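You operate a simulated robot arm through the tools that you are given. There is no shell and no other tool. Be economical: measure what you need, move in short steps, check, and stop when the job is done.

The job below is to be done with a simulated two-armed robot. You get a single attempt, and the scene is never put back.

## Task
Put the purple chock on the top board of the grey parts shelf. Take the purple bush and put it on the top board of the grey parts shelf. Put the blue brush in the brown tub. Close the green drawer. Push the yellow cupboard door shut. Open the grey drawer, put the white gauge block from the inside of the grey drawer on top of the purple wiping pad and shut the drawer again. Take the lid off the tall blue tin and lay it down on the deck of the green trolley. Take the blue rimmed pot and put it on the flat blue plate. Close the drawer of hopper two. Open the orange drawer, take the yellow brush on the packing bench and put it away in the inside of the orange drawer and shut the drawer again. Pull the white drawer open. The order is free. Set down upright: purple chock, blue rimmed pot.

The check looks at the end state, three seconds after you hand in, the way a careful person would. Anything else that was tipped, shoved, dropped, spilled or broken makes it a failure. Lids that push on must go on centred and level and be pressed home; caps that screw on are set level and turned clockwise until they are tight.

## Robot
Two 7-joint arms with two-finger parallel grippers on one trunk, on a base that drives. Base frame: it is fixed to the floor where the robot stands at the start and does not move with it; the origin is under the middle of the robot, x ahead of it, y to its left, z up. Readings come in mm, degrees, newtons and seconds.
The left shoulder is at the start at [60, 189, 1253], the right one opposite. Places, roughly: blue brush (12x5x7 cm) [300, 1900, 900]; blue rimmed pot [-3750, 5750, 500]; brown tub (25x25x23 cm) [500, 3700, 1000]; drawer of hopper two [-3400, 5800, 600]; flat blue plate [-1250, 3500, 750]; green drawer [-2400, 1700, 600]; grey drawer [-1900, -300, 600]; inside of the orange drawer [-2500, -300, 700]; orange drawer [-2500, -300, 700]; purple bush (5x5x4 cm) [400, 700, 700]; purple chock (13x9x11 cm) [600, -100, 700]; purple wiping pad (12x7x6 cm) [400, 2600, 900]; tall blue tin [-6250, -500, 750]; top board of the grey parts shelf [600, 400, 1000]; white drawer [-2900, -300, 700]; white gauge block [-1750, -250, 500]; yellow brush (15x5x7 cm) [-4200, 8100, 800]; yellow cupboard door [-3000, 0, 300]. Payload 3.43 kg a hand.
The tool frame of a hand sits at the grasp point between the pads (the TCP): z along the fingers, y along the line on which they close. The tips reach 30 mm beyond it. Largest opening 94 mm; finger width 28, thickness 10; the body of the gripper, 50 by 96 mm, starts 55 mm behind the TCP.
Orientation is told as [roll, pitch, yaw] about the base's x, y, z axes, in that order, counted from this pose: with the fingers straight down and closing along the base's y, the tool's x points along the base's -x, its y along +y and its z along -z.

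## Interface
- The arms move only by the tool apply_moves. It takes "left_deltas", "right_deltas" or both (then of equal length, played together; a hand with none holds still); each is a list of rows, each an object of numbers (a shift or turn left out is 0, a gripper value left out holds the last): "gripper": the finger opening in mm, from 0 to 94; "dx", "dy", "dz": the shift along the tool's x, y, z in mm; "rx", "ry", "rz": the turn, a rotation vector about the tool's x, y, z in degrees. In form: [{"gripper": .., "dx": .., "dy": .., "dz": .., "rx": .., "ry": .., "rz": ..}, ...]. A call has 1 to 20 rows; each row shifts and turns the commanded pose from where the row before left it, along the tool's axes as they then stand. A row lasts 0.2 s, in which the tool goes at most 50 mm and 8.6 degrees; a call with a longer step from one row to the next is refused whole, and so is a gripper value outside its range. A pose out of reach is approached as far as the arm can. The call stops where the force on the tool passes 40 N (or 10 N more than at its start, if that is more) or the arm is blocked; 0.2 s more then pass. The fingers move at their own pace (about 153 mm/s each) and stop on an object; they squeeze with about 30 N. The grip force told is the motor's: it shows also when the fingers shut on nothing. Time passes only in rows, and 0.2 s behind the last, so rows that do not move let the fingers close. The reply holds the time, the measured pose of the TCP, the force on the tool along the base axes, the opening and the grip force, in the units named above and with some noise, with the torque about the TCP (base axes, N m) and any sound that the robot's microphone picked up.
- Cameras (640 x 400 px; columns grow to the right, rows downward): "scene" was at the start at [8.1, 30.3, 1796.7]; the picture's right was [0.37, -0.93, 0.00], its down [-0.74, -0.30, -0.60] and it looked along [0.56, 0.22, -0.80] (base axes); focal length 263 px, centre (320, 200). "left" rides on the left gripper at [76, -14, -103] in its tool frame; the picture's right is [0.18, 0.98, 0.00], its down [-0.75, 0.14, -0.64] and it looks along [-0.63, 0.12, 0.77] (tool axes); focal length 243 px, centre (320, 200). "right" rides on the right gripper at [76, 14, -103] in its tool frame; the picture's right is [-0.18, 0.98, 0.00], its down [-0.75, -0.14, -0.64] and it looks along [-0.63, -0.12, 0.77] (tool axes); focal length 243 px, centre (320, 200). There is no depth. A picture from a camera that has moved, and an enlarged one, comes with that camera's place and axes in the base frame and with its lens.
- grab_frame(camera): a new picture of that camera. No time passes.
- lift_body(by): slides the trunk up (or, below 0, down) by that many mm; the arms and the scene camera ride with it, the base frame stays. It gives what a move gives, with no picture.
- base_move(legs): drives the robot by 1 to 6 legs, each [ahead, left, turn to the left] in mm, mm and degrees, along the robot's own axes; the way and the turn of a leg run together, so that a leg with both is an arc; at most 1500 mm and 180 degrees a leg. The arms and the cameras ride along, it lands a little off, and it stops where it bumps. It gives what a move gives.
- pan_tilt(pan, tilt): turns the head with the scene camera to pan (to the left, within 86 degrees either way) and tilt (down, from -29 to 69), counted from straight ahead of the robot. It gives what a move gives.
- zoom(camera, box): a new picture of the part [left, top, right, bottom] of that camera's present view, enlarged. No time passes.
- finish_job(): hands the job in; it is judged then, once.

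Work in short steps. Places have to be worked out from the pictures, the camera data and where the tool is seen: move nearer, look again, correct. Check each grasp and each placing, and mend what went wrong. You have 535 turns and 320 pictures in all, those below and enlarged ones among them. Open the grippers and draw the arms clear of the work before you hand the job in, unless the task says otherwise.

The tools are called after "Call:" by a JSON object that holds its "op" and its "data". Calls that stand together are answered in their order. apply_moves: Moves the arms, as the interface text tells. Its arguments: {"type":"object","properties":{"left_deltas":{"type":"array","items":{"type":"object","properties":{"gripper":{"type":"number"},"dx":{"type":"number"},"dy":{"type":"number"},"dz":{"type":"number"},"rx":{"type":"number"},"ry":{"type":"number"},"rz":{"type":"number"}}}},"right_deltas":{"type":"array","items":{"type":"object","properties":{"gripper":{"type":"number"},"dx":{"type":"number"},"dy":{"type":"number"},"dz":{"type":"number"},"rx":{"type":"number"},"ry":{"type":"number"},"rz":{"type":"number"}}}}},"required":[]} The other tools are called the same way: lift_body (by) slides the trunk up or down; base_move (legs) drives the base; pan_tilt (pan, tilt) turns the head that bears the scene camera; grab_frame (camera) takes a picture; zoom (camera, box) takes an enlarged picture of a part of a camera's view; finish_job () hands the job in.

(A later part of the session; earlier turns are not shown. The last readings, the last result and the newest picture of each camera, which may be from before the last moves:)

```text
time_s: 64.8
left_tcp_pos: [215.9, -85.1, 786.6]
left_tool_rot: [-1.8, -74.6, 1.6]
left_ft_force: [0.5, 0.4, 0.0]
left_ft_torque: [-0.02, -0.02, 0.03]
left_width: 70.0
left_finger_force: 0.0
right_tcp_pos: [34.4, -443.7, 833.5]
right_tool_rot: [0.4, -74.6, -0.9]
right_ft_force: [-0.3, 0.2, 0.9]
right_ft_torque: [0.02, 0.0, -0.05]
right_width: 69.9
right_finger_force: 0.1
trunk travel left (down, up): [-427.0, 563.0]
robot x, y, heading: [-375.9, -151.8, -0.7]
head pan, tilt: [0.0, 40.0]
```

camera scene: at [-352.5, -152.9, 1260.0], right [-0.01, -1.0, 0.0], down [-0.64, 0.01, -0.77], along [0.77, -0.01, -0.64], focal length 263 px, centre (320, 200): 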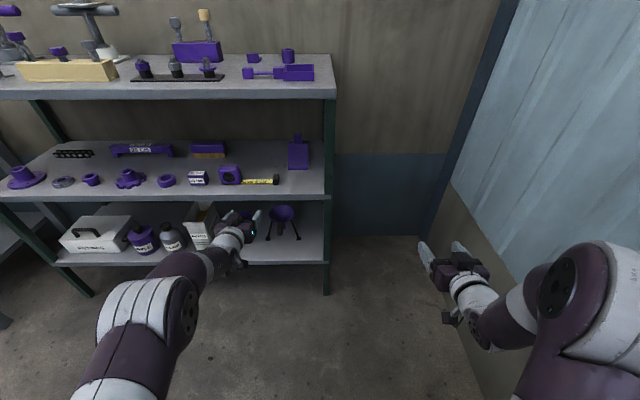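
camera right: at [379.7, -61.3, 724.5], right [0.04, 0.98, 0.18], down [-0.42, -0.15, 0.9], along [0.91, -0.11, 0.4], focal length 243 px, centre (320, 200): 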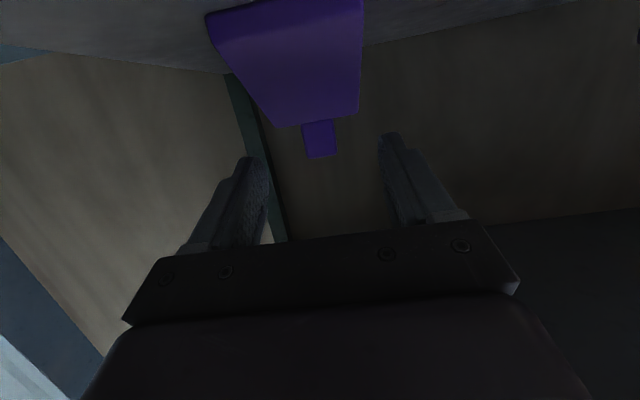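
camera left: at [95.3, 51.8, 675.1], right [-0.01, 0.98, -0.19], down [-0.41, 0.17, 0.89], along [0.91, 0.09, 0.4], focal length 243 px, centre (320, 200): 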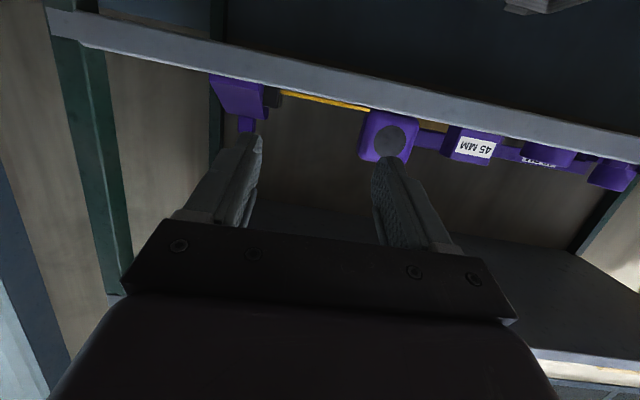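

Good pose. Lower 9 mm, drive forward 235 and check from both cameras.

Call:
{"op": "lift_body", "data": {"by": -9}}

Call:
{"op": "base_move", "data": {"legs": [[250, 0, 0.7]]}}

Call:
{"op": "grab_frame", "data": {"camera": "scene"}}

Call:
{"op": "grab_frame", "data": {"camera": "left"}}

```text
time_s: 65.4
left_tcp_pos: [215.2, -83.4, 777.3]
left_tool_rot: [-1.8, -74.4, 1.5]
left_ft_force: [-0.1, 0.5, -0.5]
left_ft_torque: [0.0, -0.01, -0.01]
left_width: 70.0
left_finger_force: 0.1
right_tcp_pos: [33.4, -444.3, 824.3]
right_tool_rot: [0.4, -74.7, -0.8]
right_ft_force: [-0.9, -0.1, 0.2]
right_ft_torque: [0.02, -0.04, -0.03]
right_width: 69.7
right_finger_force: 0.0
trunk travel left (down, up): [-418.0, 572.0]
robot x, y, heading: [-378.0, -155.3, -0.8]
head pan, tilt: [0.0, 40.0]
```

```text
time_s: 67.3
left_tcp_pos: [471.3, -83.9, 776.5]
left_tool_rot: [-1.5, -74.4, 1.9]
left_ft_force: [0.6, -0.2, 0.8]
left_ft_torque: [0.0, -0.01, 0.02]
left_width: 70.0
left_finger_force: 0.1
right_tcp_pos: [293.1, -444.4, 823.7]
right_tool_rot: [0.4, -74.6, -0.6]
right_ft_force: [-0.6, 0.9, 0.7]
right_ft_torque: [0.0, -0.02, -0.02]
right_width: 69.9
right_finger_force: 0.0
trunk travel left (down, up): [-418.0, 572.0]
robot x, y, heading: [-122.8, -158.2, -0.4]
head pan, tilt: [0.0, 40.0]
```

```text
293 pictures are left
camera scene: at [-95.7, -155.0, 1308.0], right [-0.01, -1.0, 0.0], down [-0.64, 0.0, -0.77], along [0.77, 0.0, -0.64], focal length 263 px, centre (320, 200)
```

scene: 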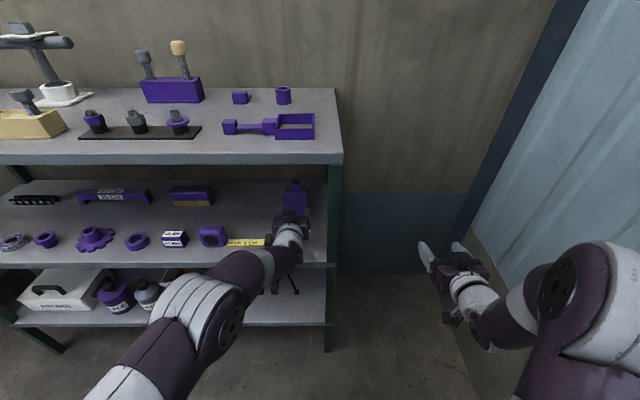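

```text
292 pictures are left
camera left: at [352.7, -97.5, 731.4], right [-0.05, 0.98, -0.18], down [-0.42, 0.15, 0.9], along [0.91, 0.12, 0.4], focal length 243 px, centre (320, 200)
```

left: 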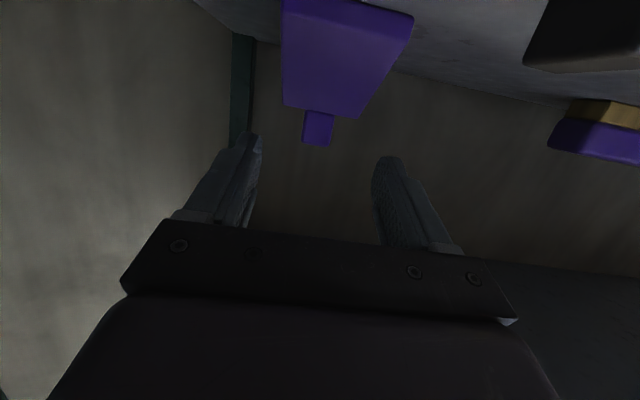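

Lateral alignment is good (peg y≈−81). I advance by extending the arm rather than the base, to keep the elbow away from the board's front items.

Call:
{"op": "apply_moves", "data": {"left_deltas": [{"dz": 29, "dx": -8}, {"dz": 29, "dx": -8}, {"dz": 29, "dx": -8}]}}

Call:
{"op": "grab_frame", "data": {"camera": "scene"}}

Call:
{"op": "grab_frame", "data": {"camera": "left"}}

```text
time_s: 68.1
left_tcp_pos: [561.4, -83.9, 774.6]
left_tool_rot: [-1.5, -74.3, 1.6]
left_ft_force: [-0.3, 0.8, 0.4]
left_ft_torque: [0.01, 0.03, -0.03]
left_width: 70.1
left_finger_force: 0.1
right_tcp_pos: [292.9, -444.3, 823.2]
right_tool_rot: [0.4, -74.6, -0.5]
right_ft_force: [0.2, 0.1, -0.1]
right_ft_torque: [0.0, -0.01, -0.02]
right_width: 70.1
right_finger_force: 0.0
trunk travel left (down, up): [-418.0, 572.0]
robot x, y, heading: [-119.9, -154.0, -0.2]
head pan, tilt: [0.0, 40.0]
```

```text
291 pictures are left
camera scene: at [-95.9, -155.1, 1308.0], right [-0.01, -1.0, 0.0], down [-0.64, 0.0, -0.77], along [0.77, 0.0, -0.64], focal length 263 px, centre (320, 200)
```

scene: 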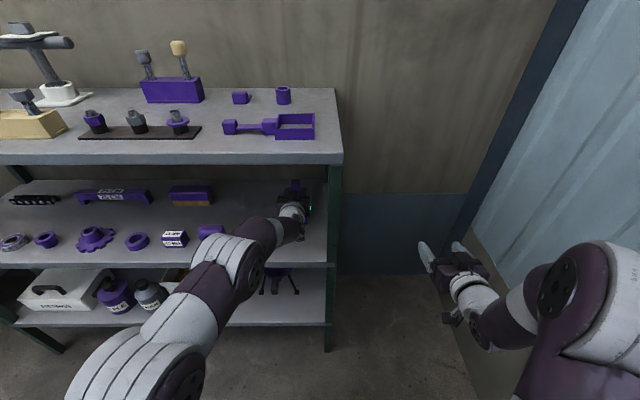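

```text
290 pictures are left
camera left: at [442.7, -97.9, 730.4], right [-0.05, 0.98, -0.18], down [-0.42, 0.15, 0.9], along [0.91, 0.12, 0.4], focal length 243 px, centre (320, 200)
```

left: 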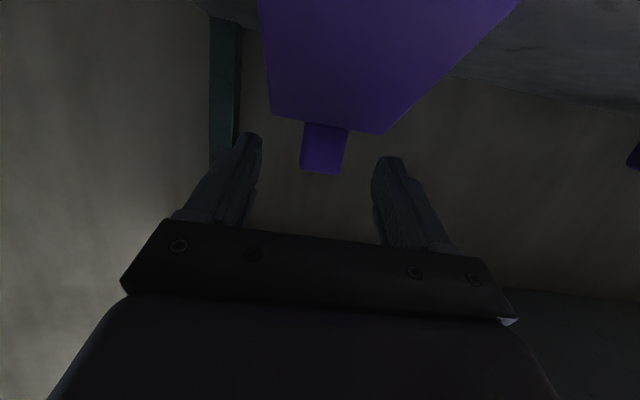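

Aligned. I raise the hand 5 mm and creep forward onto the handle.

Call:
{"op": "apply_moves", "data": {"left_deltas": [{"dx": -5}, {"dz": 14.5, "dx": -4}, {"dz": 14.5, "dx": -4}, {"dz": 14.5, "dx": -4}, {"dz": 13, "dx": -3.6}]}}

Call:
{"op": "grab_frame", "data": {"camera": "left"}}

Call:
{"op": "zoom", "data": {"camera": "scene", "box": [200, 150, 360, 250]}}

```text
time_s: 69.3
left_tcp_pos: [623.3, -83.8, 781.9]
left_tool_rot: [-1.6, -74.5, 1.7]
left_ft_force: [-0.1, 0.5, 0.6]
left_ft_torque: [-0.03, 0.01, -0.01]
left_width: 70.3
left_finger_force: 0.0
right_tcp_pos: [293.2, -443.2, 823.9]
right_tool_rot: [0.4, -74.6, -0.5]
right_ft_force: [-0.5, 0.4, 0.6]
right_ft_torque: [-0.04, -0.03, -0.01]
right_width: 70.0
right_finger_force: 0.0
trunk travel left (down, up): [-418.0, 572.0]
robot x, y, heading: [-122.1, -160.3, -0.5]
head pan, tilt: [0.0, 40.0]
```

```text
289 pictures are left
camera left: at [503.1, -97.1, 736.4], right [-0.05, 0.98, -0.18], down [-0.42, 0.15, 0.9], along [0.91, 0.12, 0.4], focal length 243 px, centre (320, 200)
```

left: 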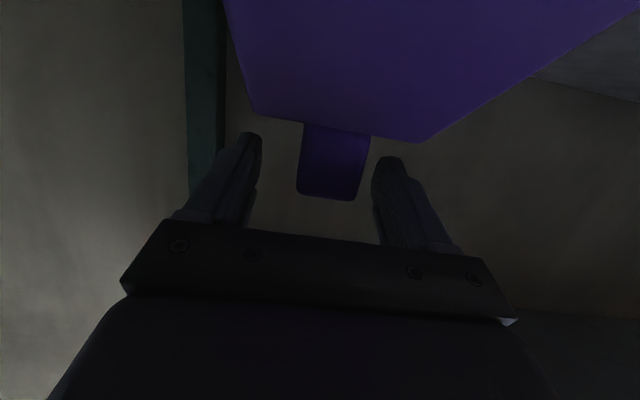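

```text
4.00 times, centred on (280, 200) of scene
camera zoom: at [-96.3, -155.0, 1308.0], right [-0.01, -1.0, 0.0], down [-0.64, 0.0, -0.77], along [0.77, 0.0, -0.64], focal length 1052 px, centre (480, 200)
```

zoom: 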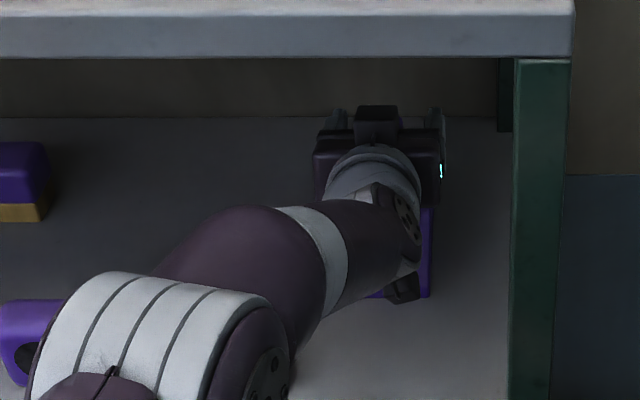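

Peg front is at x≈620, y≈−79. I advance 12 mm, lower 4 mm, shift 4 mm, then close.

Call:
{"op": "apply_moves", "data": {"left_deltas": [{"dz": 12, "dx": 0.5, "dy": 4}, {"dx": 0}, {"gripper": 15}, {}, {}, {}]}}

Call:
{"op": "grab_frame", "data": {"camera": "left"}}

```text
time_s: 70.7
left_tcp_pos: [632.8, -78.5, 779.4]
left_tool_rot: [-1.6, -74.6, 1.7]
left_ft_force: [1.4, -2.1, 2.9]
left_ft_torque: [0.07, -0.01, -0.05]
left_width: 36.0
left_finger_force: 30.3
right_tcp_pos: [291.7, -444.1, 822.8]
right_tool_rot: [0.5, -74.8, -0.7]
right_ft_force: [0.3, 0.1, -0.8]
right_ft_torque: [-0.02, -0.01, 0.01]
right_width: 69.9
right_finger_force: 0.0
trunk travel left (down, up): [-418.0, 572.0]
robot x, y, heading: [-122.8, -156.6, -0.7]
head pan, tilt: [0.0, 40.0]
```

```text
287 pictures are left
camera left: at [514.3, -93.2, 733.7], right [-0.05, 0.98, -0.18], down [-0.42, 0.15, 0.9], along [0.91, 0.12, 0.4], focal length 243 px, centre (320, 200)
```

left: 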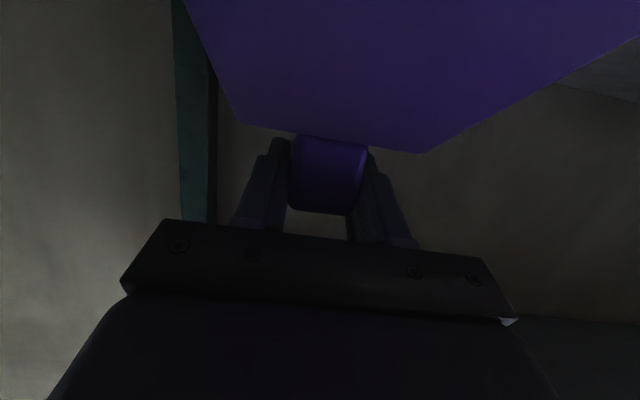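

Gripped at 36 mm. Lift 60 mm with the trunk and check.

Call:
{"op": "lift_body", "data": {"by": 60}}

Call:
{"op": "grab_frame", "data": {"camera": "left"}}

Call:
{"op": "grab_frame", "data": {"camera": "scene"}}

```text
time_s: 71.7
left_tcp_pos: [633.5, -79.0, 837.1]
left_tool_rot: [-1.6, -74.4, 1.9]
left_ft_force: [0.5, 0.1, -4.0]
left_ft_torque: [-0.01, -0.2, -0.01]
left_width: 36.2
left_finger_force: 30.2
right_tcp_pos: [292.8, -443.2, 884.3]
right_tool_rot: [0.5, -74.6, -0.5]
right_ft_force: [0.8, -0.7, -0.4]
right_ft_torque: [0.0, 0.0, 0.0]
right_width: 70.2
right_finger_force: 0.0
trunk travel left (down, up): [-478.0, 512.0]
robot x, y, heading: [-119.4, -157.3, -0.4]
head pan, tilt: [0.0, 40.0]
```

```text
286 pictures are left
camera left: at [514.7, -92.7, 792.1], right [-0.05, 0.98, -0.18], down [-0.42, 0.15, 0.9], along [0.91, 0.12, 0.4], focal length 243 px, centre (320, 200)
```

left: 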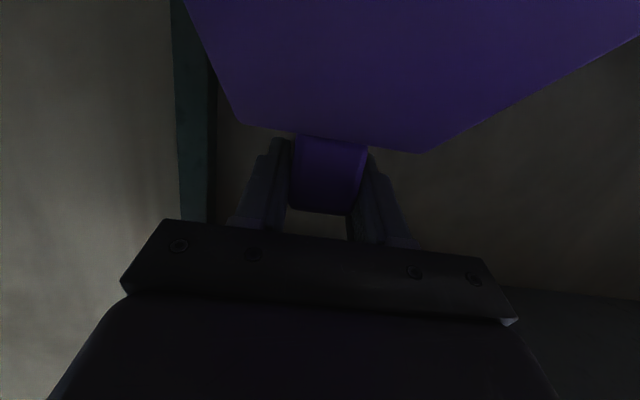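

```text
285 pictures are left
camera scene: at [-95.6, -155.0, 1367.9], right [-0.01, -1.0, 0.0], down [-0.64, 0.0, -0.77], along [0.77, 0.0, -0.64], focal length 263 px, centre (320, 200)
```

scene: 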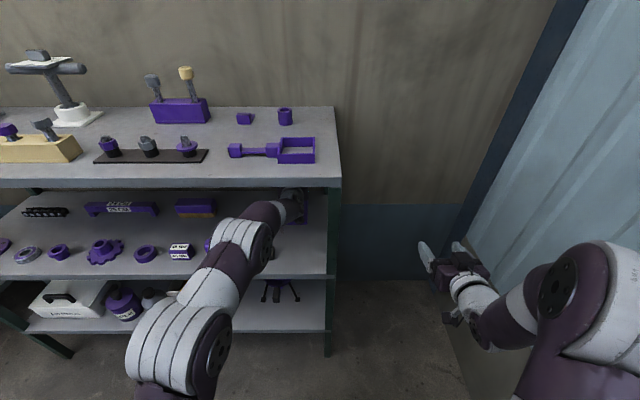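

Held securely (about 4 N). I back straight out 450 mm and raise the trunk for a view of the top board.

Call:
{"op": "base_move", "data": {"legs": [[-480, 0, 0]]}}

Call:
{"op": "lift_body", "data": {"by": 400}}

Call:
{"op": "pan_tilt", "data": {"pan": 25, "tilt": 38}}

Call:
{"op": "grab_frame", "data": {"camera": "scene"}}

```text
time_s: 74.4
left_tcp_pos: [178.8, -71.1, 835.6]
left_tool_rot: [-1.5, -74.2, 2.1]
left_ft_force: [0.3, -0.3, -5.1]
left_ft_torque: [-0.01, -0.16, 0.02]
left_width: 36.0
left_finger_force: 30.0
right_tcp_pos: [-159.5, -440.3, 882.8]
right_tool_rot: [0.4, -74.5, -0.1]
right_ft_force: [0.4, -0.3, 0.7]
right_ft_torque: [-0.01, -0.02, -0.01]
right_width: 70.0
right_finger_force: 0.1
trunk travel left (down, up): [-478.0, 512.0]
robot x, y, heading: [-574.3, -155.2, 0.0]
head pan, tilt: [0.0, 40.0]
stopped in leg 1: the robot was blocked; the commanded pose is now the measured one
```

```text
time_s: 78.3
left_tcp_pos: [177.8, -71.7, 1238.3]
left_tool_rot: [-1.8, -74.6, 2.1]
left_ft_force: [-0.2, 0.4, -4.1]
left_ft_torque: [-0.04, -0.12, 0.04]
left_width: 36.2
left_finger_force: 30.2
right_tcp_pos: [-160.6, -439.0, 1283.0]
right_tool_rot: [0.4, -74.5, -0.2]
right_ft_force: [0.0, -0.2, 0.2]
right_ft_torque: [0.02, -0.02, 0.03]
right_width: 69.9
right_finger_force: 0.0
trunk travel left (down, up): [-878.0, 112.0]
robot x, y, heading: [-575.2, -156.5, 0.1]
head pan, tilt: [0.0, 40.0]
```

```text
time_s: 79.2
left_tcp_pos: [179.5, -72.5, 1238.4]
left_tool_rot: [-1.7, -74.5, 2.2]
left_ft_force: [0.1, -1.1, -4.8]
left_ft_torque: [-0.01, -0.18, 0.03]
left_width: 36.1
left_finger_force: 29.8
right_tcp_pos: [-159.4, -438.5, 1283.6]
right_tool_rot: [0.4, -74.5, -0.1]
right_ft_force: [0.2, 0.3, 1.0]
right_ft_torque: [-0.01, 0.04, -0.03]
right_width: 70.2
right_finger_force: 0.1
trunk travel left (down, up): [-878.0, 112.0]
robot x, y, heading: [-576.1, -158.8, 0.0]
head pan, tilt: [25.0, 38.0]
```

```text
284 pictures are left
camera scene: at [-557.2, -116.4, 1771.0], right [0.42, -0.91, 0.0], down [-0.56, -0.26, -0.79], along [0.71, 0.33, -0.62], focal length 263 px, centre (320, 200)
```

scene: 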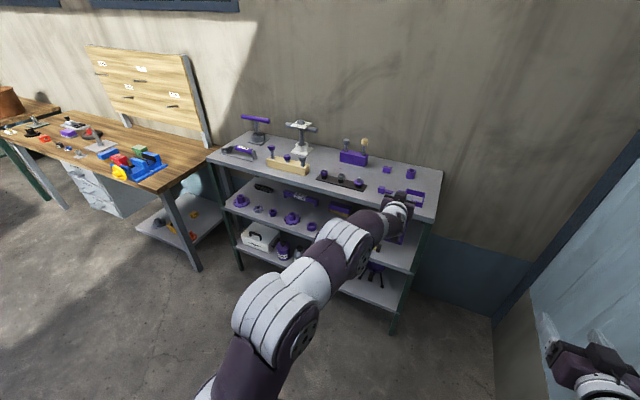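

The base touched the counter behind again; I'll avoid that area. Zoom on the top board to choose free spots.

Call:
{"op": "zoom", "data": {"camera": "scene", "box": [200, 100, 450, 256]}}

```text
2.56 times, centred on (325, 178) of scene
camera zoom: at [-557.2, -116.4, 1771.0], right [0.42, -0.91, 0.0], down [-0.56, -0.26, -0.79], along [0.71, 0.33, -0.62], focal length 673 px, centre (307, 256)
```

zoom: 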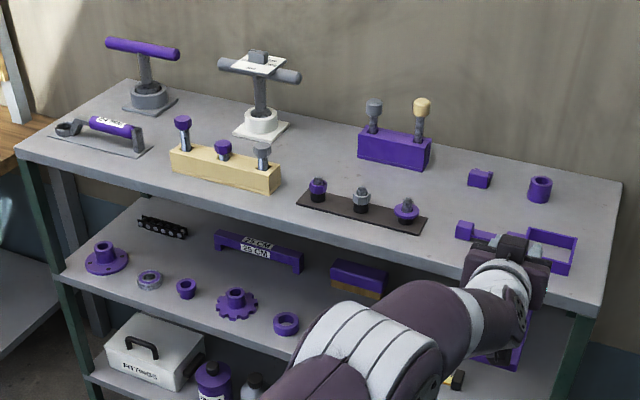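

Free spot chosen: chock at about x 554–684, y≈395 on the top board. I raise, then drive forward, left, and recheck.

Call:
{"op": "lift_body", "data": {"by": 70}}

Call:
{"op": "base_move", "data": {"legs": [[130, 0, 0], [0, 467, 0]]}}

Call:
{"op": "pan_tilt", "data": {"pan": 0, "tilt": 45}}

Call:
{"op": "grab_frame", "data": {"camera": "scene"}}

```text
time_s: 80.2
left_tcp_pos: [177.7, -72.7, 1307.7]
left_tool_rot: [-1.8, -74.6, 2.2]
left_ft_force: [0.4, 0.2, -5.5]
left_ft_torque: [0.03, -0.17, -0.02]
left_width: 36.2
left_finger_force: 30.7
right_tcp_pos: [-160.3, -439.2, 1353.2]
right_tool_rot: [0.5, -74.6, -0.1]
right_ft_force: [-0.4, 0.2, -0.7]
right_ft_torque: [0.0, 0.02, -0.02]
right_width: 69.9
right_finger_force: 0.1
trunk travel left (down, up): [-948.0, 42.0]
robot x, y, heading: [-577.9, -152.3, -0.2]
head pan, tilt: [25.0, 38.0]
```

```text
time_s: 83.9
left_tcp_pos: [306.9, 399.0, 1307.6]
left_tool_rot: [-1.4, -74.4, 1.7]
left_ft_force: [0.0, -0.2, -4.7]
left_ft_torque: [0.01, -0.15, 0.01]
left_width: 36.0
left_finger_force: 30.0
right_tcp_pos: [-33.6, 32.8, 1353.2]
right_tool_rot: [0.7, -74.6, -0.6]
right_ft_force: [-1.1, -0.1, -0.4]
right_ft_torque: [-0.05, 0.01, 0.01]
right_width: 70.0
right_finger_force: 0.1
trunk travel left (down, up): [-948.0, 42.0]
robot x, y, heading: [-446.5, 322.2, -0.2]
head pan, tilt: [25.0, 38.0]
```

```text
time_s: 84.8
left_tcp_pos: [306.8, 401.0, 1307.3]
left_tool_rot: [-1.7, -74.4, 2.1]
left_ft_force: [-0.1, 0.8, -4.7]
left_ft_torque: [0.01, -0.12, -0.01]
left_width: 36.4
left_finger_force: 29.9
right_tcp_pos: [-33.8, 35.4, 1353.3]
right_tool_rot: [0.4, -74.6, -0.1]
right_ft_force: [-0.2, 1.1, 0.3]
right_ft_torque: [0.0, 0.02, -0.01]
right_width: 70.1
right_finger_force: 0.1
trunk travel left (down, up): [-948.0, 42.0]
robot x, y, heading: [-447.1, 325.3, -0.4]
head pan, tilt: [0.0, 45.0]
```

```text
282 pictures are left
camera scene: at [-426.4, 323.9, 1830.7], right [0.0, -1.0, 0.0], down [-0.71, 0.0, -0.71], along [0.71, 0.0, -0.71], focal length 263 px, centre (320, 200)
```

scene: 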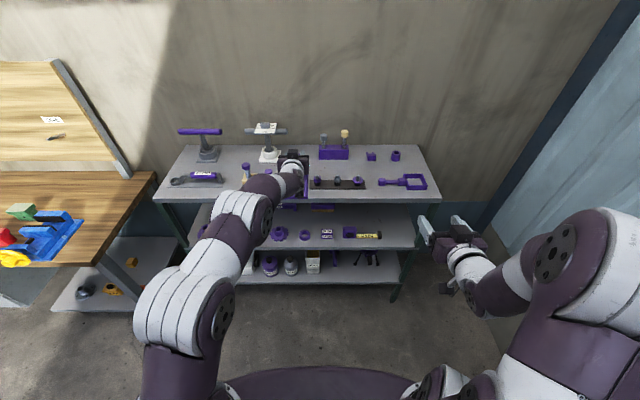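

Drive forward 343 mm so the chock is above its spot, at safe height.

Call:
{"op": "base_move", "data": {"legs": [[340, -3, 0.2]]}}

Call:
{"op": "pan_tilt", "data": {"pan": 0, "tilt": 50}}

Call:
{"op": "grab_frame", "data": {"camera": "scene"}}

Call:
{"op": "grab_frame", "data": {"camera": "left"}}

```text
time_s: 87.1
left_tcp_pos: [646.2, 405.7, 1309.8]
left_tool_rot: [-1.8, -74.7, 2.7]
left_ft_force: [0.2, -0.2, -4.9]
left_ft_torque: [0.01, -0.15, 0.01]
left_width: 35.8
left_finger_force: 30.2
right_tcp_pos: [310.0, 36.4, 1353.6]
right_tool_rot: [0.4, -74.5, 0.3]
right_ft_force: [-1.4, -0.5, 0.3]
right_ft_torque: [-0.05, 0.03, 0.03]
right_width: 70.0
right_finger_force: 0.1
trunk travel left (down, up): [-948.0, 42.0]
robot x, y, heading: [-103.7, 320.1, 0.4]
head pan, tilt: [0.0, 45.0]
```

```text
time_s: 87.7
left_tcp_pos: [647.5, 405.5, 1307.7]
left_tool_rot: [-1.7, -74.5, 2.5]
left_ft_force: [0.5, 0.6, -4.8]
left_ft_torque: [0.0, -0.12, 0.01]
left_width: 36.0
left_finger_force: 30.1
right_tcp_pos: [311.0, 36.0, 1352.6]
right_tool_rot: [0.4, -74.5, 0.2]
right_ft_force: [-0.3, 0.1, 0.6]
right_ft_torque: [-0.04, -0.04, -0.03]
right_width: 69.8
right_finger_force: 0.1
trunk travel left (down, up): [-948.0, 42.0]
robot x, y, heading: [-105.9, 317.4, 0.4]
head pan, tilt: [0.0, 50.0]
```

```text
281 pictures are left
camera scene: at [-88.6, 320.5, 1823.9], right [0.01, -1.0, 0.0], down [-0.77, 0.0, -0.64], along [0.64, 0.0, -0.77], focal length 263 px, centre (320, 200)
```

scene: 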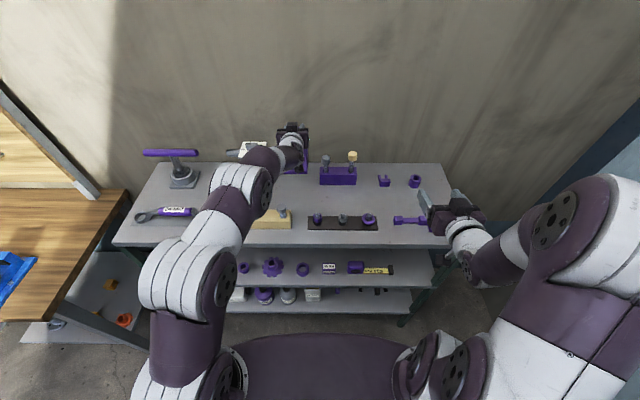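

```text
280 pictures are left
camera left: at [529.2, 390.1, 1262.9], right [-0.07, 0.98, -0.19], down [-0.42, 0.14, 0.9], along [0.91, 0.14, 0.4], focal length 243 px, centre (320, 200)
```

left: 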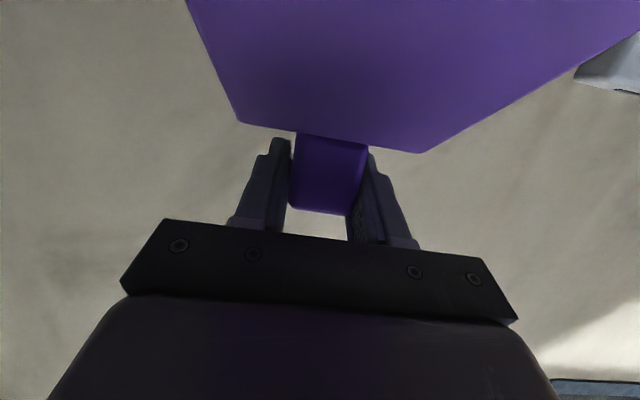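

Clearances look fine. Shift 8 mm right and lower 150 mm toward the board.

Call:
{"op": "apply_moves", "data": {"left_deltas": [{"dy": -8}, {}]}}

Call:
{"op": "lift_body", "data": {"by": -150}}

Call:
{"op": "grab_frame", "data": {"camera": "scene"}}

Call:
{"op": "grab_frame", "data": {"camera": "left"}}

```text
time_s: 88.3
left_tcp_pos: [648.2, 396.8, 1307.4]
left_tool_rot: [-1.8, -74.5, 2.5]
left_ft_force: [1.2, 0.0, -4.1]
left_ft_torque: [0.0, -0.14, -0.01]
left_width: 36.2
left_finger_force: 29.8
right_tcp_pos: [311.7, 36.1, 1354.4]
right_tool_rot: [0.4, -74.5, 0.4]
right_ft_force: [0.4, 0.2, 0.3]
right_ft_torque: [-0.02, 0.01, 0.02]
right_width: 70.1
right_finger_force: 0.0
trunk travel left (down, up): [-948.0, 42.0]
robot x, y, heading: [-107.7, 317.8, 0.5]
head pan, tilt: [0.0, 50.0]
```

```text
time_s: 90.1
left_tcp_pos: [648.0, 397.6, 1157.3]
left_tool_rot: [-1.7, -74.4, 2.6]
left_ft_force: [-0.7, -0.1, -3.9]
left_ft_torque: [0.0, -0.11, 0.02]
left_width: 36.1
left_finger_force: 30.1
right_tcp_pos: [310.9, 35.9, 1204.9]
right_tool_rot: [0.4, -74.6, 0.3]
right_ft_force: [-0.2, -0.6, -0.4]
right_ft_torque: [0.02, 0.01, 0.0]
right_width: 70.1
right_finger_force: 0.1
trunk travel left (down, up): [-798.0, 192.0]
robot x, y, heading: [-103.3, 315.9, 0.6]
head pan, tilt: [0.0, 50.0]
```

```text
279 pictures are left
camera scene: at [-88.2, 320.6, 1673.9], right [0.01, -1.0, 0.0], down [-0.77, 0.0, -0.64], along [0.64, 0.0, -0.77], focal length 263 px, centre (320, 200)
```

scene: 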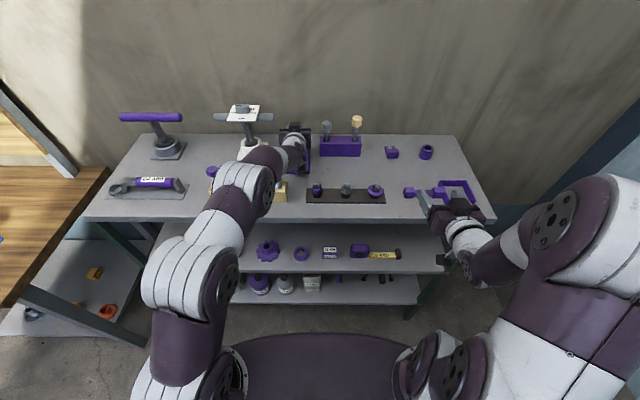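

```text
278 pictures are left
camera left: at [529.3, 382.2, 1113.0], right [-0.07, 0.98, -0.19], down [-0.42, 0.14, 0.9], along [0.91, 0.14, 0.4], focal length 243 px, centre (320, 200)
```

left: 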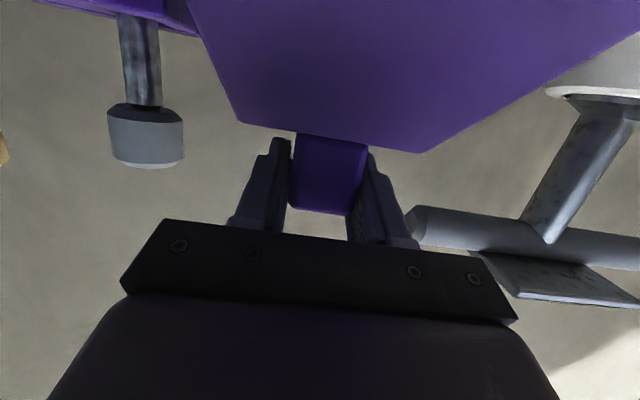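

Clear all round. I lower in small steps until contact shows in the vertical force.

Call:
{"op": "apply_moves", "data": {"left_deltas": [{"dx": 3.86, "dz": 1.07}, {"dx": 3.86, "dz": 1.07}, {"dx": 3.86, "dz": 1.07}]}}

Call:
{"op": "apply_moves", "data": {"left_deltas": [{"dx": 1.93, "dz": 0.54}, {"dx": 1.93, "dz": 0.54}]}}

```text
time_s: 90.9
left_tcp_pos: [647.6, 398.5, 1145.2]
left_tool_rot: [-1.7, -74.4, 2.6]
left_ft_force: [0.3, -0.2, -4.2]
left_ft_torque: [0.02, -0.18, -0.01]
left_width: 36.0
left_finger_force: 30.2
right_tcp_pos: [312.6, 36.2, 1203.4]
right_tool_rot: [0.4, -74.5, 0.2]
right_ft_force: [-0.8, 1.0, 0.6]
right_ft_torque: [-0.04, 0.01, 0.02]
right_width: 69.9
right_finger_force: 0.1
trunk travel left (down, up): [-798.0, 192.0]
robot x, y, heading: [-105.8, 320.8, 0.4]
head pan, tilt: [0.0, 50.0]
```

```text
time_s: 91.5
left_tcp_pos: [648.0, 398.2, 1142.3]
left_tool_rot: [-1.6, -74.5, 2.4]
left_ft_force: [0.1, -0.2, -3.6]
left_ft_torque: [0.01, -0.14, 0.0]
left_width: 36.2
left_finger_force: 30.2
right_tcp_pos: [311.7, 36.6, 1203.8]
right_tool_rot: [0.4, -74.6, 0.2]
right_ft_force: [0.7, 0.4, 0.2]
right_ft_torque: [0.02, 0.0, 0.0]
right_width: 69.8
right_finger_force: 0.1
trunk travel left (down, up): [-798.0, 192.0]
robot x, y, heading: [-105.5, 316.3, -0.1]
head pan, tilt: [0.0, 50.0]
```

Not yet in contact; continue in 2–3 mm steps.

Call:
{"op": "apply_moves", "data": {"left_deltas": [{"dx": 1.93, "dz": 0.54}, {"dx": 1.93, "dz": 0.54}]}}

Call:
{"op": "apply_moves", "data": {"left_deltas": [{"dx": 1.93, "dz": 0.54}, {"dx": 1.93, "dz": 0.54}]}}

Call:
{"op": "zoom", "data": {"camera": "scene", "box": [240, 100, 400, 200]}}

```text
time_s: 92.1
left_tcp_pos: [647.9, 397.5, 1140.2]
left_tool_rot: [-1.8, -74.8, 2.6]
left_ft_force: [0.0, -0.5, 3.7]
left_ft_torque: [0.29, 0.66, 0.0]
left_width: 36.1
left_finger_force: 29.7
right_tcp_pos: [310.5, 35.9, 1204.1]
right_tool_rot: [0.3, -74.7, 0.2]
right_ft_force: [0.0, 0.5, 0.1]
right_ft_torque: [-0.01, 0.0, 0.02]
right_width: 70.1
right_finger_force: 0.0
trunk travel left (down, up): [-798.0, 192.0]
robot x, y, heading: [-107.9, 320.0, 0.3]
head pan, tilt: [0.0, 50.0]
```

```text
time_s: 92.7
left_tcp_pos: [648.5, 396.5, 1138.3]
left_tool_rot: [-1.9, -75.0, 2.8]
left_ft_force: [9.5, 1.2, 17.6]
left_ft_torque: [-0.07, 0.62, -0.09]
left_width: 36.1
left_finger_force: 29.7
right_tcp_pos: [311.7, 36.5, 1203.4]
right_tool_rot: [0.5, -74.7, 0.2]
right_ft_force: [0.0, 0.0, 0.0]
right_ft_torque: [-0.02, 0.0, 0.01]
right_width: 70.3
right_finger_force: 0.1
trunk travel left (down, up): [-798.0, 192.0]
robot x, y, heading: [-103.3, 315.5, 0.6]
head pan, tilt: [0.0, 50.0]
```

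```text
4.00 times, centred on (320, 150) of scene
camera zoom: at [-89.5, 320.3, 1674.1], right [0.01, -1.0, 0.0], down [-0.77, 0.0, -0.64], along [0.64, 0.0, -0.77], focal length 1052 px, centre (320, 400)
```

zoom: 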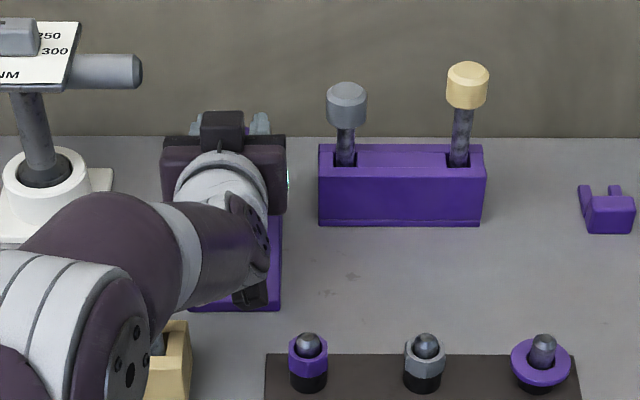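

Firm contact. I ease up 1.5 mm, open, and lift the hand straight up off the handle.

Call:
{"op": "apply_moves", "data": {"left_deltas": [{"dx": -1.5, "dz": -0.4}, {"gripper": 70}, {}, {}, {"dx": -10, "dz": -2.8}, {"dx": -20, "dz": -5.6}, {"dx": -20, "dz": -5.6}, {"dx": -20, "dz": -5.6}]}}

Call:
{"op": "grab_frame", "data": {"camera": "left"}}

```text
time_s: 94.5
left_tcp_pos: [647.8, 398.9, 1207.8]
left_tool_rot: [-1.6, -74.5, 2.4]
left_ft_force: [-0.2, -0.3, 0.8]
left_ft_torque: [0.01, -0.01, 0.02]
left_width: 70.0
left_finger_force: 0.0
right_tcp_pos: [311.0, 36.1, 1204.8]
right_tool_rot: [0.4, -74.7, 0.2]
right_ft_force: [-0.6, -0.2, 0.3]
right_ft_torque: [0.01, 0.01, 0.0]
right_width: 70.2
right_finger_force: 0.0
trunk travel left (down, up): [-798.0, 192.0]
robot x, y, heading: [-107.9, 316.6, 0.3]
head pan, tilt: [0.0, 50.0]
```

```text
276 pictures are left
camera left: at [528.8, 382.7, 1163.2], right [-0.06, 0.98, -0.18], down [-0.42, 0.14, 0.9], along [0.91, 0.14, 0.4], focal length 243 px, centre (320, 200)
```

left: 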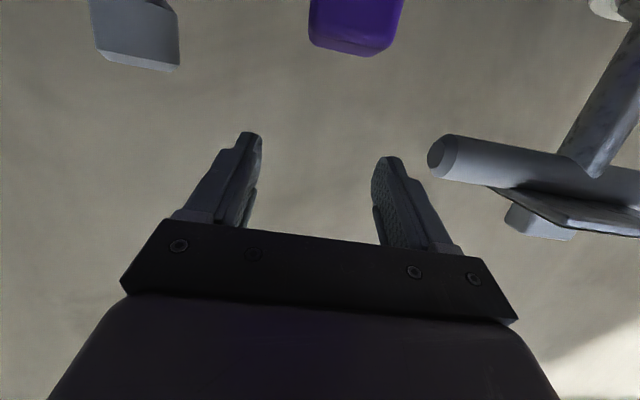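

Chock stands on the top board. I raise, back out, and move left for the bush while re-pitching the left hand to −45°.

Call:
{"op": "lift_body", "data": {"by": 60}}

Call:
{"op": "base_move", "data": {"legs": [[-330, 0, 0], [0, 245, 0]]}}

Call:
{"op": "grab_frame", "data": {"camera": "scene"}}

Call:
{"op": "apply_moves", "data": {"left_deltas": [{"ry": 7.5}, {"ry": 7.5}, {"ry": 7.5}, {"ry": 7.5}]}}

Call:
{"op": "lift_body", "data": {"by": -400}}

Call:
{"op": "lift_body", "data": {"by": -100}}

Call:
{"op": "grab_frame", "data": {"camera": "left"}}

```text
time_s: 95.5
left_tcp_pos: [648.7, 398.2, 1268.4]
left_tool_rot: [-1.7, -74.5, 2.5]
left_ft_force: [0.4, 0.3, 0.2]
left_ft_torque: [0.03, -0.01, 0.01]
left_width: 70.3
left_finger_force: 0.0
right_tcp_pos: [311.5, 36.2, 1264.3]
right_tool_rot: [0.4, -74.5, 0.2]
right_ft_force: [0.6, -0.4, 0.1]
right_ft_torque: [-0.01, 0.02, -0.01]
right_width: 69.9
right_finger_force: 0.1
trunk travel left (down, up): [-858.0, 132.0]
robot x, y, heading: [-107.1, 316.6, 0.3]
head pan, tilt: [0.0, 50.0]
```

```text
time_s: 99.0
left_tcp_pos: [316.9, 642.4, 1268.0]
left_tool_rot: [-1.4, -74.5, 2.4]
left_ft_force: [0.4, -0.8, 0.1]
left_ft_torque: [0.04, -0.03, 0.01]
left_width: 69.9
left_finger_force: 0.0
right_tcp_pos: [-19.1, 279.5, 1264.1]
right_tool_rot: [0.6, -74.7, 0.1]
right_ft_force: [-0.3, 0.6, -0.3]
right_ft_torque: [0.02, 0.03, 0.03]
right_width: 69.9
right_finger_force: 0.0
trunk travel left (down, up): [-858.0, 132.0]
robot x, y, heading: [-437.0, 561.3, 0.4]
head pan, tilt: [0.0, 50.0]
```

```text
275 pictures are left
camera scene: at [-419.3, 562.7, 1733.8], right [0.01, -1.0, 0.0], down [-0.77, -0.01, -0.64], along [0.64, 0.01, -0.77], focal length 263 px, centre (320, 200)
```

scene: 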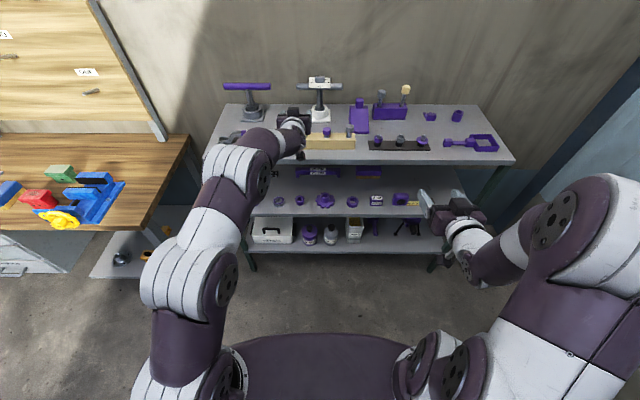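

```text
time_s: 100.0
left_tcp_pos: [320.9, 650.3, 1270.7]
left_tool_rot: [1.0, -50.2, 2.5]
left_ft_force: [-0.3, 0.3, -0.2]
left_ft_torque: [0.0, 0.02, 0.0]
left_width: 70.1
left_finger_force: 0.0
left hand out of reach, approached as far as the arm can: row 3
right_tcp_pos: [-18.0, 279.6, 1263.9]
right_tool_rot: [0.5, -74.6, 0.1]
right_ft_force: [0.6, -1.0, -0.3]
right_ft_torque: [0.01, -0.01, 0.0]
right_width: 70.0
right_finger_force: 0.0
trunk travel left (down, up): [-858.0, 132.0]
robot x, y, heading: [-436.4, 558.7, 0.1]
head pan, tilt: [0.0, 50.0]
```

```text
time_s: 103.9
left_tcp_pos: [319.4, 650.8, 870.8]
left_tool_rot: [1.0, -50.3, 2.5]
left_ft_force: [0.0, -0.3, -0.9]
left_ft_torque: [-0.01, 0.0, 0.02]
left_width: 69.8
left_finger_force: 0.1
right_tcp_pos: [-17.8, 281.0, 863.7]
right_tool_rot: [0.4, -74.7, 0.4]
right_ft_force: [-0.1, -0.8, 0.0]
right_ft_torque: [0.0, -0.01, -0.01]
right_width: 69.8
right_finger_force: 0.1
trunk travel left (down, up): [-458.0, 532.0]
robot x, y, heading: [-435.3, 565.5, 0.4]
head pan, tilt: [0.0, 50.0]
```

```text
time_s: 105.2
left_tcp_pos: [319.5, 650.1, 769.7]
left_tool_rot: [0.8, -50.4, 2.5]
left_ft_force: [-0.1, 0.9, 0.0]
left_ft_torque: [0.0, -0.01, 0.04]
left_width: 70.1
left_finger_force: 0.1
right_tcp_pos: [-18.5, 280.7, 764.3]
right_tool_rot: [0.4, -74.7, 0.3]
right_ft_force: [-0.5, -0.5, 0.2]
right_ft_torque: [0.03, -0.02, 0.03]
right_width: 70.2
right_finger_force: 0.0
trunk travel left (down, up): [-358.0, 632.0]
robot x, y, heading: [-433.8, 561.1, 0.5]
head pan, tilt: [0.0, 50.0]
```

```text
274 pictures are left
camera left: at [193.6, 630.9, 777.7], right [-0.17, 0.98, -0.13], down [-0.02, 0.13, 0.99], along [0.98, 0.17, 0.0], focal length 243 px, centre (320, 200)
```

left: 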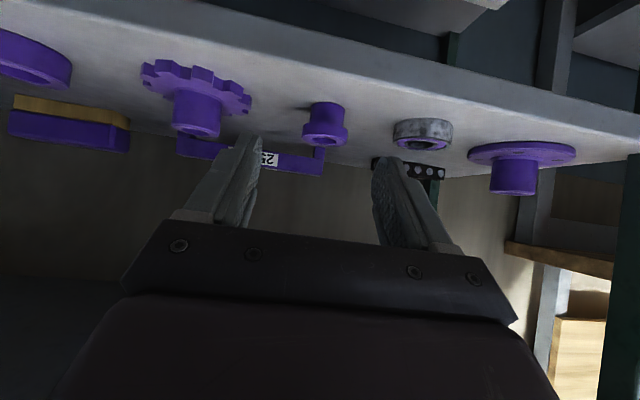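

Bush located at ≈[445,671], top z≈716. Drive forward 122 and left 20, staying above it.

Call:
{"op": "base_move", "data": {"legs": [[122, 20, -0.4]]}}

Call:
{"op": "grab_frame", "data": {"camera": "left"}}

Call:
{"op": "zoom", "data": {"camera": "scene", "box": [160, 100, 480, 300]}}

```text
time_s: 106.5
left_tcp_pos: [441.1, 667.3, 769.4]
left_tool_rot: [1.0, -50.3, 2.2]
left_ft_force: [0.7, 0.6, -1.2]
left_ft_torque: [0.0, 0.03, 0.0]
left_width: 70.0
left_finger_force: 0.1
right_tcp_pos: [101.4, 298.1, 765.3]
right_tool_rot: [0.4, -74.6, 0.0]
right_ft_force: [0.0, 0.7, -0.5]
right_ft_torque: [-0.01, 0.0, 0.0]
right_width: 70.0
right_finger_force: 0.1
trunk travel left (down, up): [-358.0, 632.0]
robot x, y, heading: [-316.0, 578.7, 0.4]
head pan, tilt: [0.0, 50.0]
```

```text
273 pictures are left
camera left: at [314.6, 647.9, 776.7], right [-0.17, 0.98, -0.13], down [-0.02, 0.13, 0.99], along [0.99, 0.17, 0.0], focal length 243 px, centre (320, 200)
```

left: 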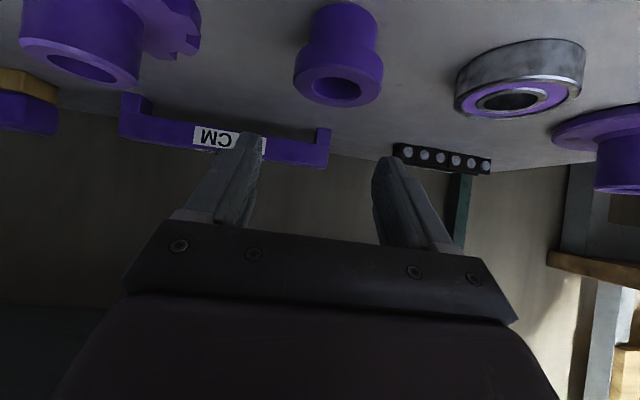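

```text
2.00 times, centred on (320, 200) of scene
camera zoom: at [-298.0, 584.3, 1233.8], right [0.0, -1.0, 0.0], down [-0.77, 0.0, -0.64], along [0.64, 0.0, -0.77], focal length 526 px, centre (320, 200)
```

zoom: 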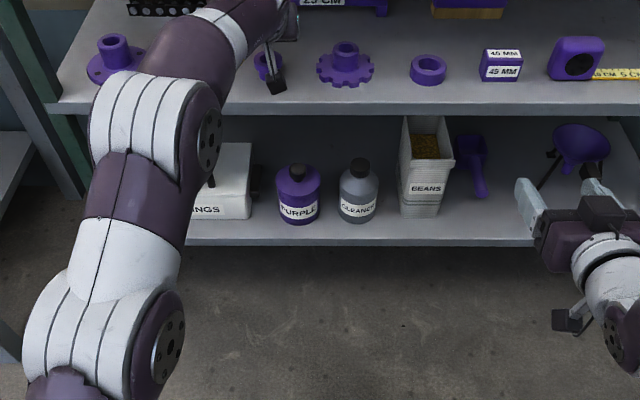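

Lower the hand 57 mm around the flange with a 5 mm lateral/forward trim.

Call:
{"op": "apply_moves", "data": {"left_deltas": [{"dx": -3.5, "dz": 4.3, "dy": 4}, {"dx": 11, "dz": 9.2}, {"dx": 11, "dz": 9.2}, {"dx": 11, "dz": 9.2}, {"dx": 8, "dz": 6.7}]}}

Call:
{"op": "grab_frame", "data": {"camera": "left"}}

```text
time_s: 107.7
left_tcp_pos: [445.7, 671.7, 715.2]
left_tool_rot: [0.9, -50.3, 2.2]
left_ft_force: [0.5, 1.3, 0.5]
left_ft_torque: [0.0, -0.02, 0.03]
left_width: 70.3
left_finger_force: 0.1
right_tcp_pos: [100.4, 299.2, 763.7]
right_tool_rot: [0.4, -74.7, 0.0]
right_ft_force: [1.3, 0.0, -0.6]
right_ft_torque: [-0.01, 0.0, -0.01]
right_width: 69.9
right_finger_force: 0.2
trunk travel left (down, up): [-358.0, 632.0]
robot x, y, heading: [-311.4, 581.9, 0.2]
head pan, tilt: [0.0, 50.0]
```

```text
271 pictures are left
camera left: at [319.2, 652.5, 722.6], right [-0.17, 0.98, -0.13], down [-0.02, 0.13, 0.99], along [0.99, 0.17, 0.0], focal length 243 px, centre (320, 200)
```

left: 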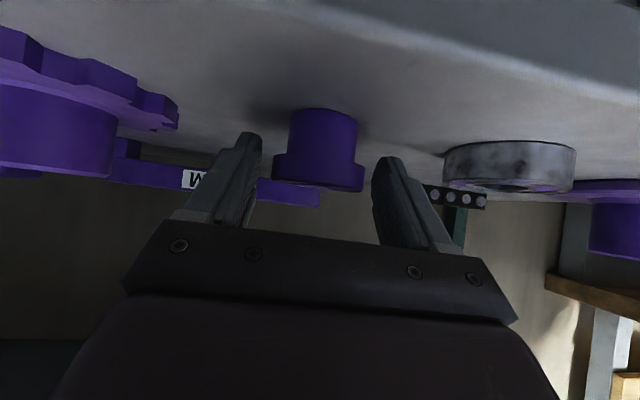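

Lower 5 mm and close on the flange.

Call:
{"op": "apply_moves", "data": {"left_deltas": [{"dx": 3.8, "dz": 3.2}, {"gripper": 30}, {}, {}, {}]}}

Call:
{"op": "lift_body", "data": {"by": 40}}

Call:
{"op": "grab_frame", "data": {"camera": "left"}}

```text
time_s: 108.9
left_tcp_pos: [445.5, 672.6, 710.5]
left_tool_rot: [1.0, -50.3, 2.2]
left_ft_force: [1.0, 0.6, -0.4]
left_ft_torque: [0.0, 0.0, -0.01]
left_width: 47.2
left_finger_force: 29.2
right_tcp_pos: [99.7, 298.9, 763.5]
right_tool_rot: [0.4, -74.8, 0.0]
right_ft_force: [0.5, -1.1, 0.6]
right_ft_torque: [-0.02, 0.01, 0.01]
right_width: 70.1
right_finger_force: 0.0
trunk travel left (down, up): [-358.0, 632.0]
robot x, y, heading: [-318.2, 581.3, 0.2]
head pan, tilt: [0.0, 50.0]
```

```text
time_s: 109.7
left_tcp_pos: [445.1, 672.5, 750.2]
left_tool_rot: [1.0, -50.2, 2.2]
left_ft_force: [-0.1, -0.6, -1.0]
left_ft_torque: [0.0, -0.04, 0.0]
left_width: 47.2
left_finger_force: 30.1
right_tcp_pos: [100.2, 298.9, 802.7]
right_tool_rot: [0.5, -74.7, 0.0]
right_ft_force: [0.2, 0.4, 0.3]
right_ft_torque: [-0.03, 0.0, 0.01]
right_width: 70.0
right_finger_force: 0.1
trunk travel left (down, up): [-398.0, 592.0]
robot x, y, heading: [-313.3, 583.4, 0.1]
head pan, tilt: [0.0, 50.0]
```

```text
270 pictures are left
camera left: at [319.5, 652.7, 758.0], right [-0.17, 0.98, -0.13], down [-0.02, 0.13, 0.99], along [0.99, 0.17, 0.0], focal length 243 px, centre (320, 200)
```

left: 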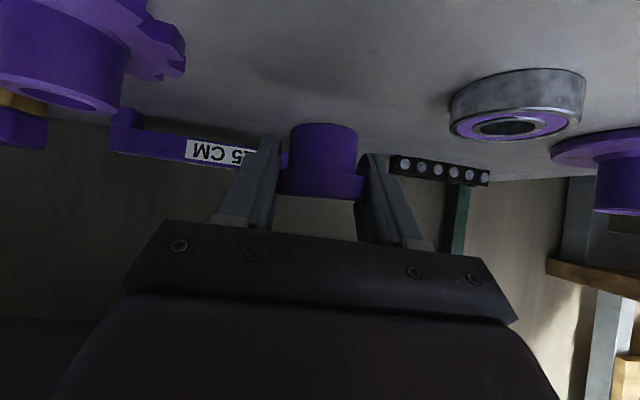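

Bush held (47 mm). Back out, raise over the top board, look for the free gap at about [600,703].

Call:
{"op": "base_move", "data": {"legs": [[-200, 0, 0]]}}

Call:
{"op": "lift_body", "data": {"by": 400}}

Call:
{"op": "base_move", "data": {"legs": [[0, 31, 0]]}}

Call:
{"op": "lift_body", "data": {"by": 60}}

Call:
{"op": "grab_frame", "data": {"camera": "left"}}

Call:
{"op": "pan_tilt", "data": {"pan": -15, "tilt": 45}}

Call:
{"op": "grab_frame", "data": {"camera": "scene"}}

```text
time_s: 111.3
left_tcp_pos: [243.4, 670.3, 752.2]
left_tool_rot: [1.0, -50.4, 2.0]
left_ft_force: [0.2, -0.5, -0.4]
left_ft_torque: [0.01, -0.02, 0.02]
left_width: 47.1
left_finger_force: 30.0
right_tcp_pos: [-102.4, 297.4, 804.6]
right_tool_rot: [0.5, -74.7, -0.1]
right_ft_force: [-0.4, 0.2, 0.8]
right_ft_torque: [-0.01, 0.01, 0.0]
right_width: 70.0
right_finger_force: 0.0
trunk travel left (down, up): [-398.0, 592.0]
robot x, y, heading: [-521.0, 580.8, 0.2]
head pan, tilt: [0.0, 50.0]
```

```text
time_s: 115.1
left_tcp_pos: [244.1, 670.9, 1152.1]
left_tool_rot: [1.0, -50.3, 2.0]
left_ft_force: [-0.5, 0.7, -0.6]
left_ft_torque: [0.02, -0.01, -0.01]
left_width: 47.0
left_finger_force: 30.5
right_tcp_pos: [-102.2, 296.4, 1203.3]
right_tool_rot: [0.5, -74.7, 0.0]
right_ft_force: [0.4, 0.3, -0.4]
right_ft_torque: [0.02, -0.02, 0.0]
right_width: 70.0
right_finger_force: 0.0
trunk travel left (down, up): [-798.0, 192.0]
robot x, y, heading: [-515.9, 581.4, 0.0]
head pan, tilt: [0.0, 50.0]
```

```text
time_s: 116.0
left_tcp_pos: [243.3, 696.4, 1150.9]
left_tool_rot: [1.4, -50.3, 1.8]
left_ft_force: [-0.1, 0.4, 0.8]
left_ft_torque: [0.02, 0.01, 0.06]
left_width: 47.1
left_finger_force: 29.9
right_tcp_pos: [-102.2, 323.1, 1202.1]
right_tool_rot: [1.2, -74.6, -1.0]
right_ft_force: [0.4, 0.0, -0.1]
right_ft_torque: [0.0, -0.04, 0.03]
right_width: 69.8
right_finger_force: 0.3
trunk travel left (down, up): [-798.0, 192.0]
robot x, y, heading: [-519.2, 613.1, -0.0]
head pan, tilt: [0.0, 50.0]
```

```text
time_s: 117.0
left_tcp_pos: [243.5, 699.1, 1211.3]
left_tool_rot: [0.9, -50.2, 1.8]
left_ft_force: [0.1, -0.2, -0.3]
left_ft_torque: [-0.01, 0.0, 0.01]
left_width: 46.9
left_finger_force: 30.1
right_tcp_pos: [-102.0, 326.0, 1264.4]
right_tool_rot: [0.6, -74.7, -0.3]
right_ft_force: [0.5, 0.8, -0.6]
right_ft_torque: [-0.04, 0.01, 0.01]
right_width: 70.1
right_finger_force: 0.1
trunk travel left (down, up): [-858.0, 132.0]
robot x, y, heading: [-517.5, 610.0, 0.2]
head pan, tilt: [0.0, 50.0]
```

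```text
269 pictures are left
camera left: at [117.6, 679.4, 1218.2], right [-0.16, 0.98, -0.13], down [-0.02, 0.13, 0.99], along [0.99, 0.16, 0.0], focal length 243 px, centre (320, 200)
```

left: 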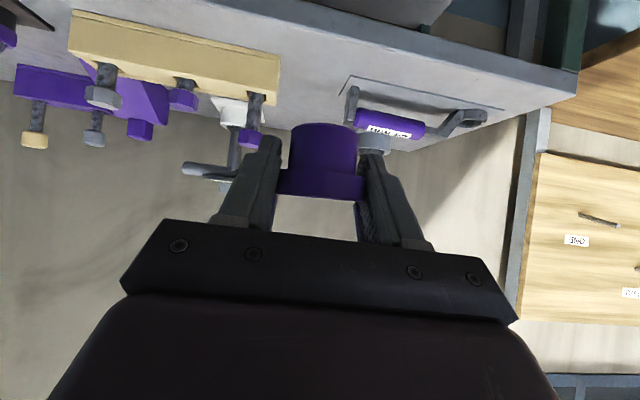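

```text
time_s: 117.7
left_tcp_pos: [243.1, 699.9, 1211.2]
left_tool_rot: [0.9, -50.3, 2.0]
left_ft_force: [0.0, -0.3, 0.4]
left_ft_torque: [0.02, 0.01, 0.0]
left_width: 47.0
left_finger_force: 30.2
right_tcp_pos: [-102.9, 328.0, 1263.8]
right_tool_rot: [0.4, -74.7, -0.2]
right_ft_force: [0.5, -0.2, -0.5]
right_ft_torque: [0.02, 0.01, 0.01]
right_width: 70.0
right_finger_force: 0.0
trunk travel left (down, up): [-858.0, 132.0]
robot x, y, heading: [-515.0, 615.7, -0.0]
head pan, tilt: [-15.0, 45.0]
```

```text
268 pictures are left
camera scene: at [-499.5, 593.1, 1740.7], right [-0.26, -0.97, 0.0], down [-0.68, 0.18, -0.71], along [0.68, -0.18, -0.71], focal length 263 px, centre (320, 200)
```

scene: 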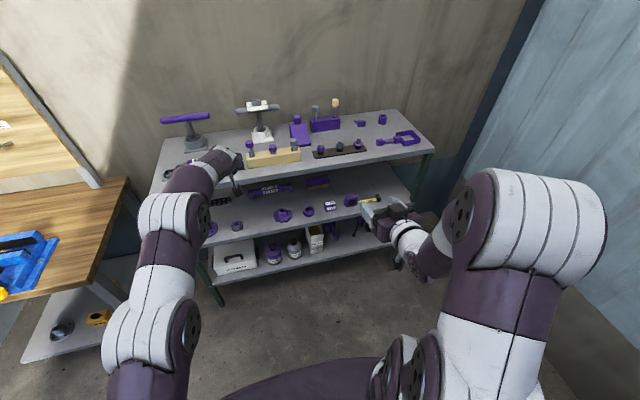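

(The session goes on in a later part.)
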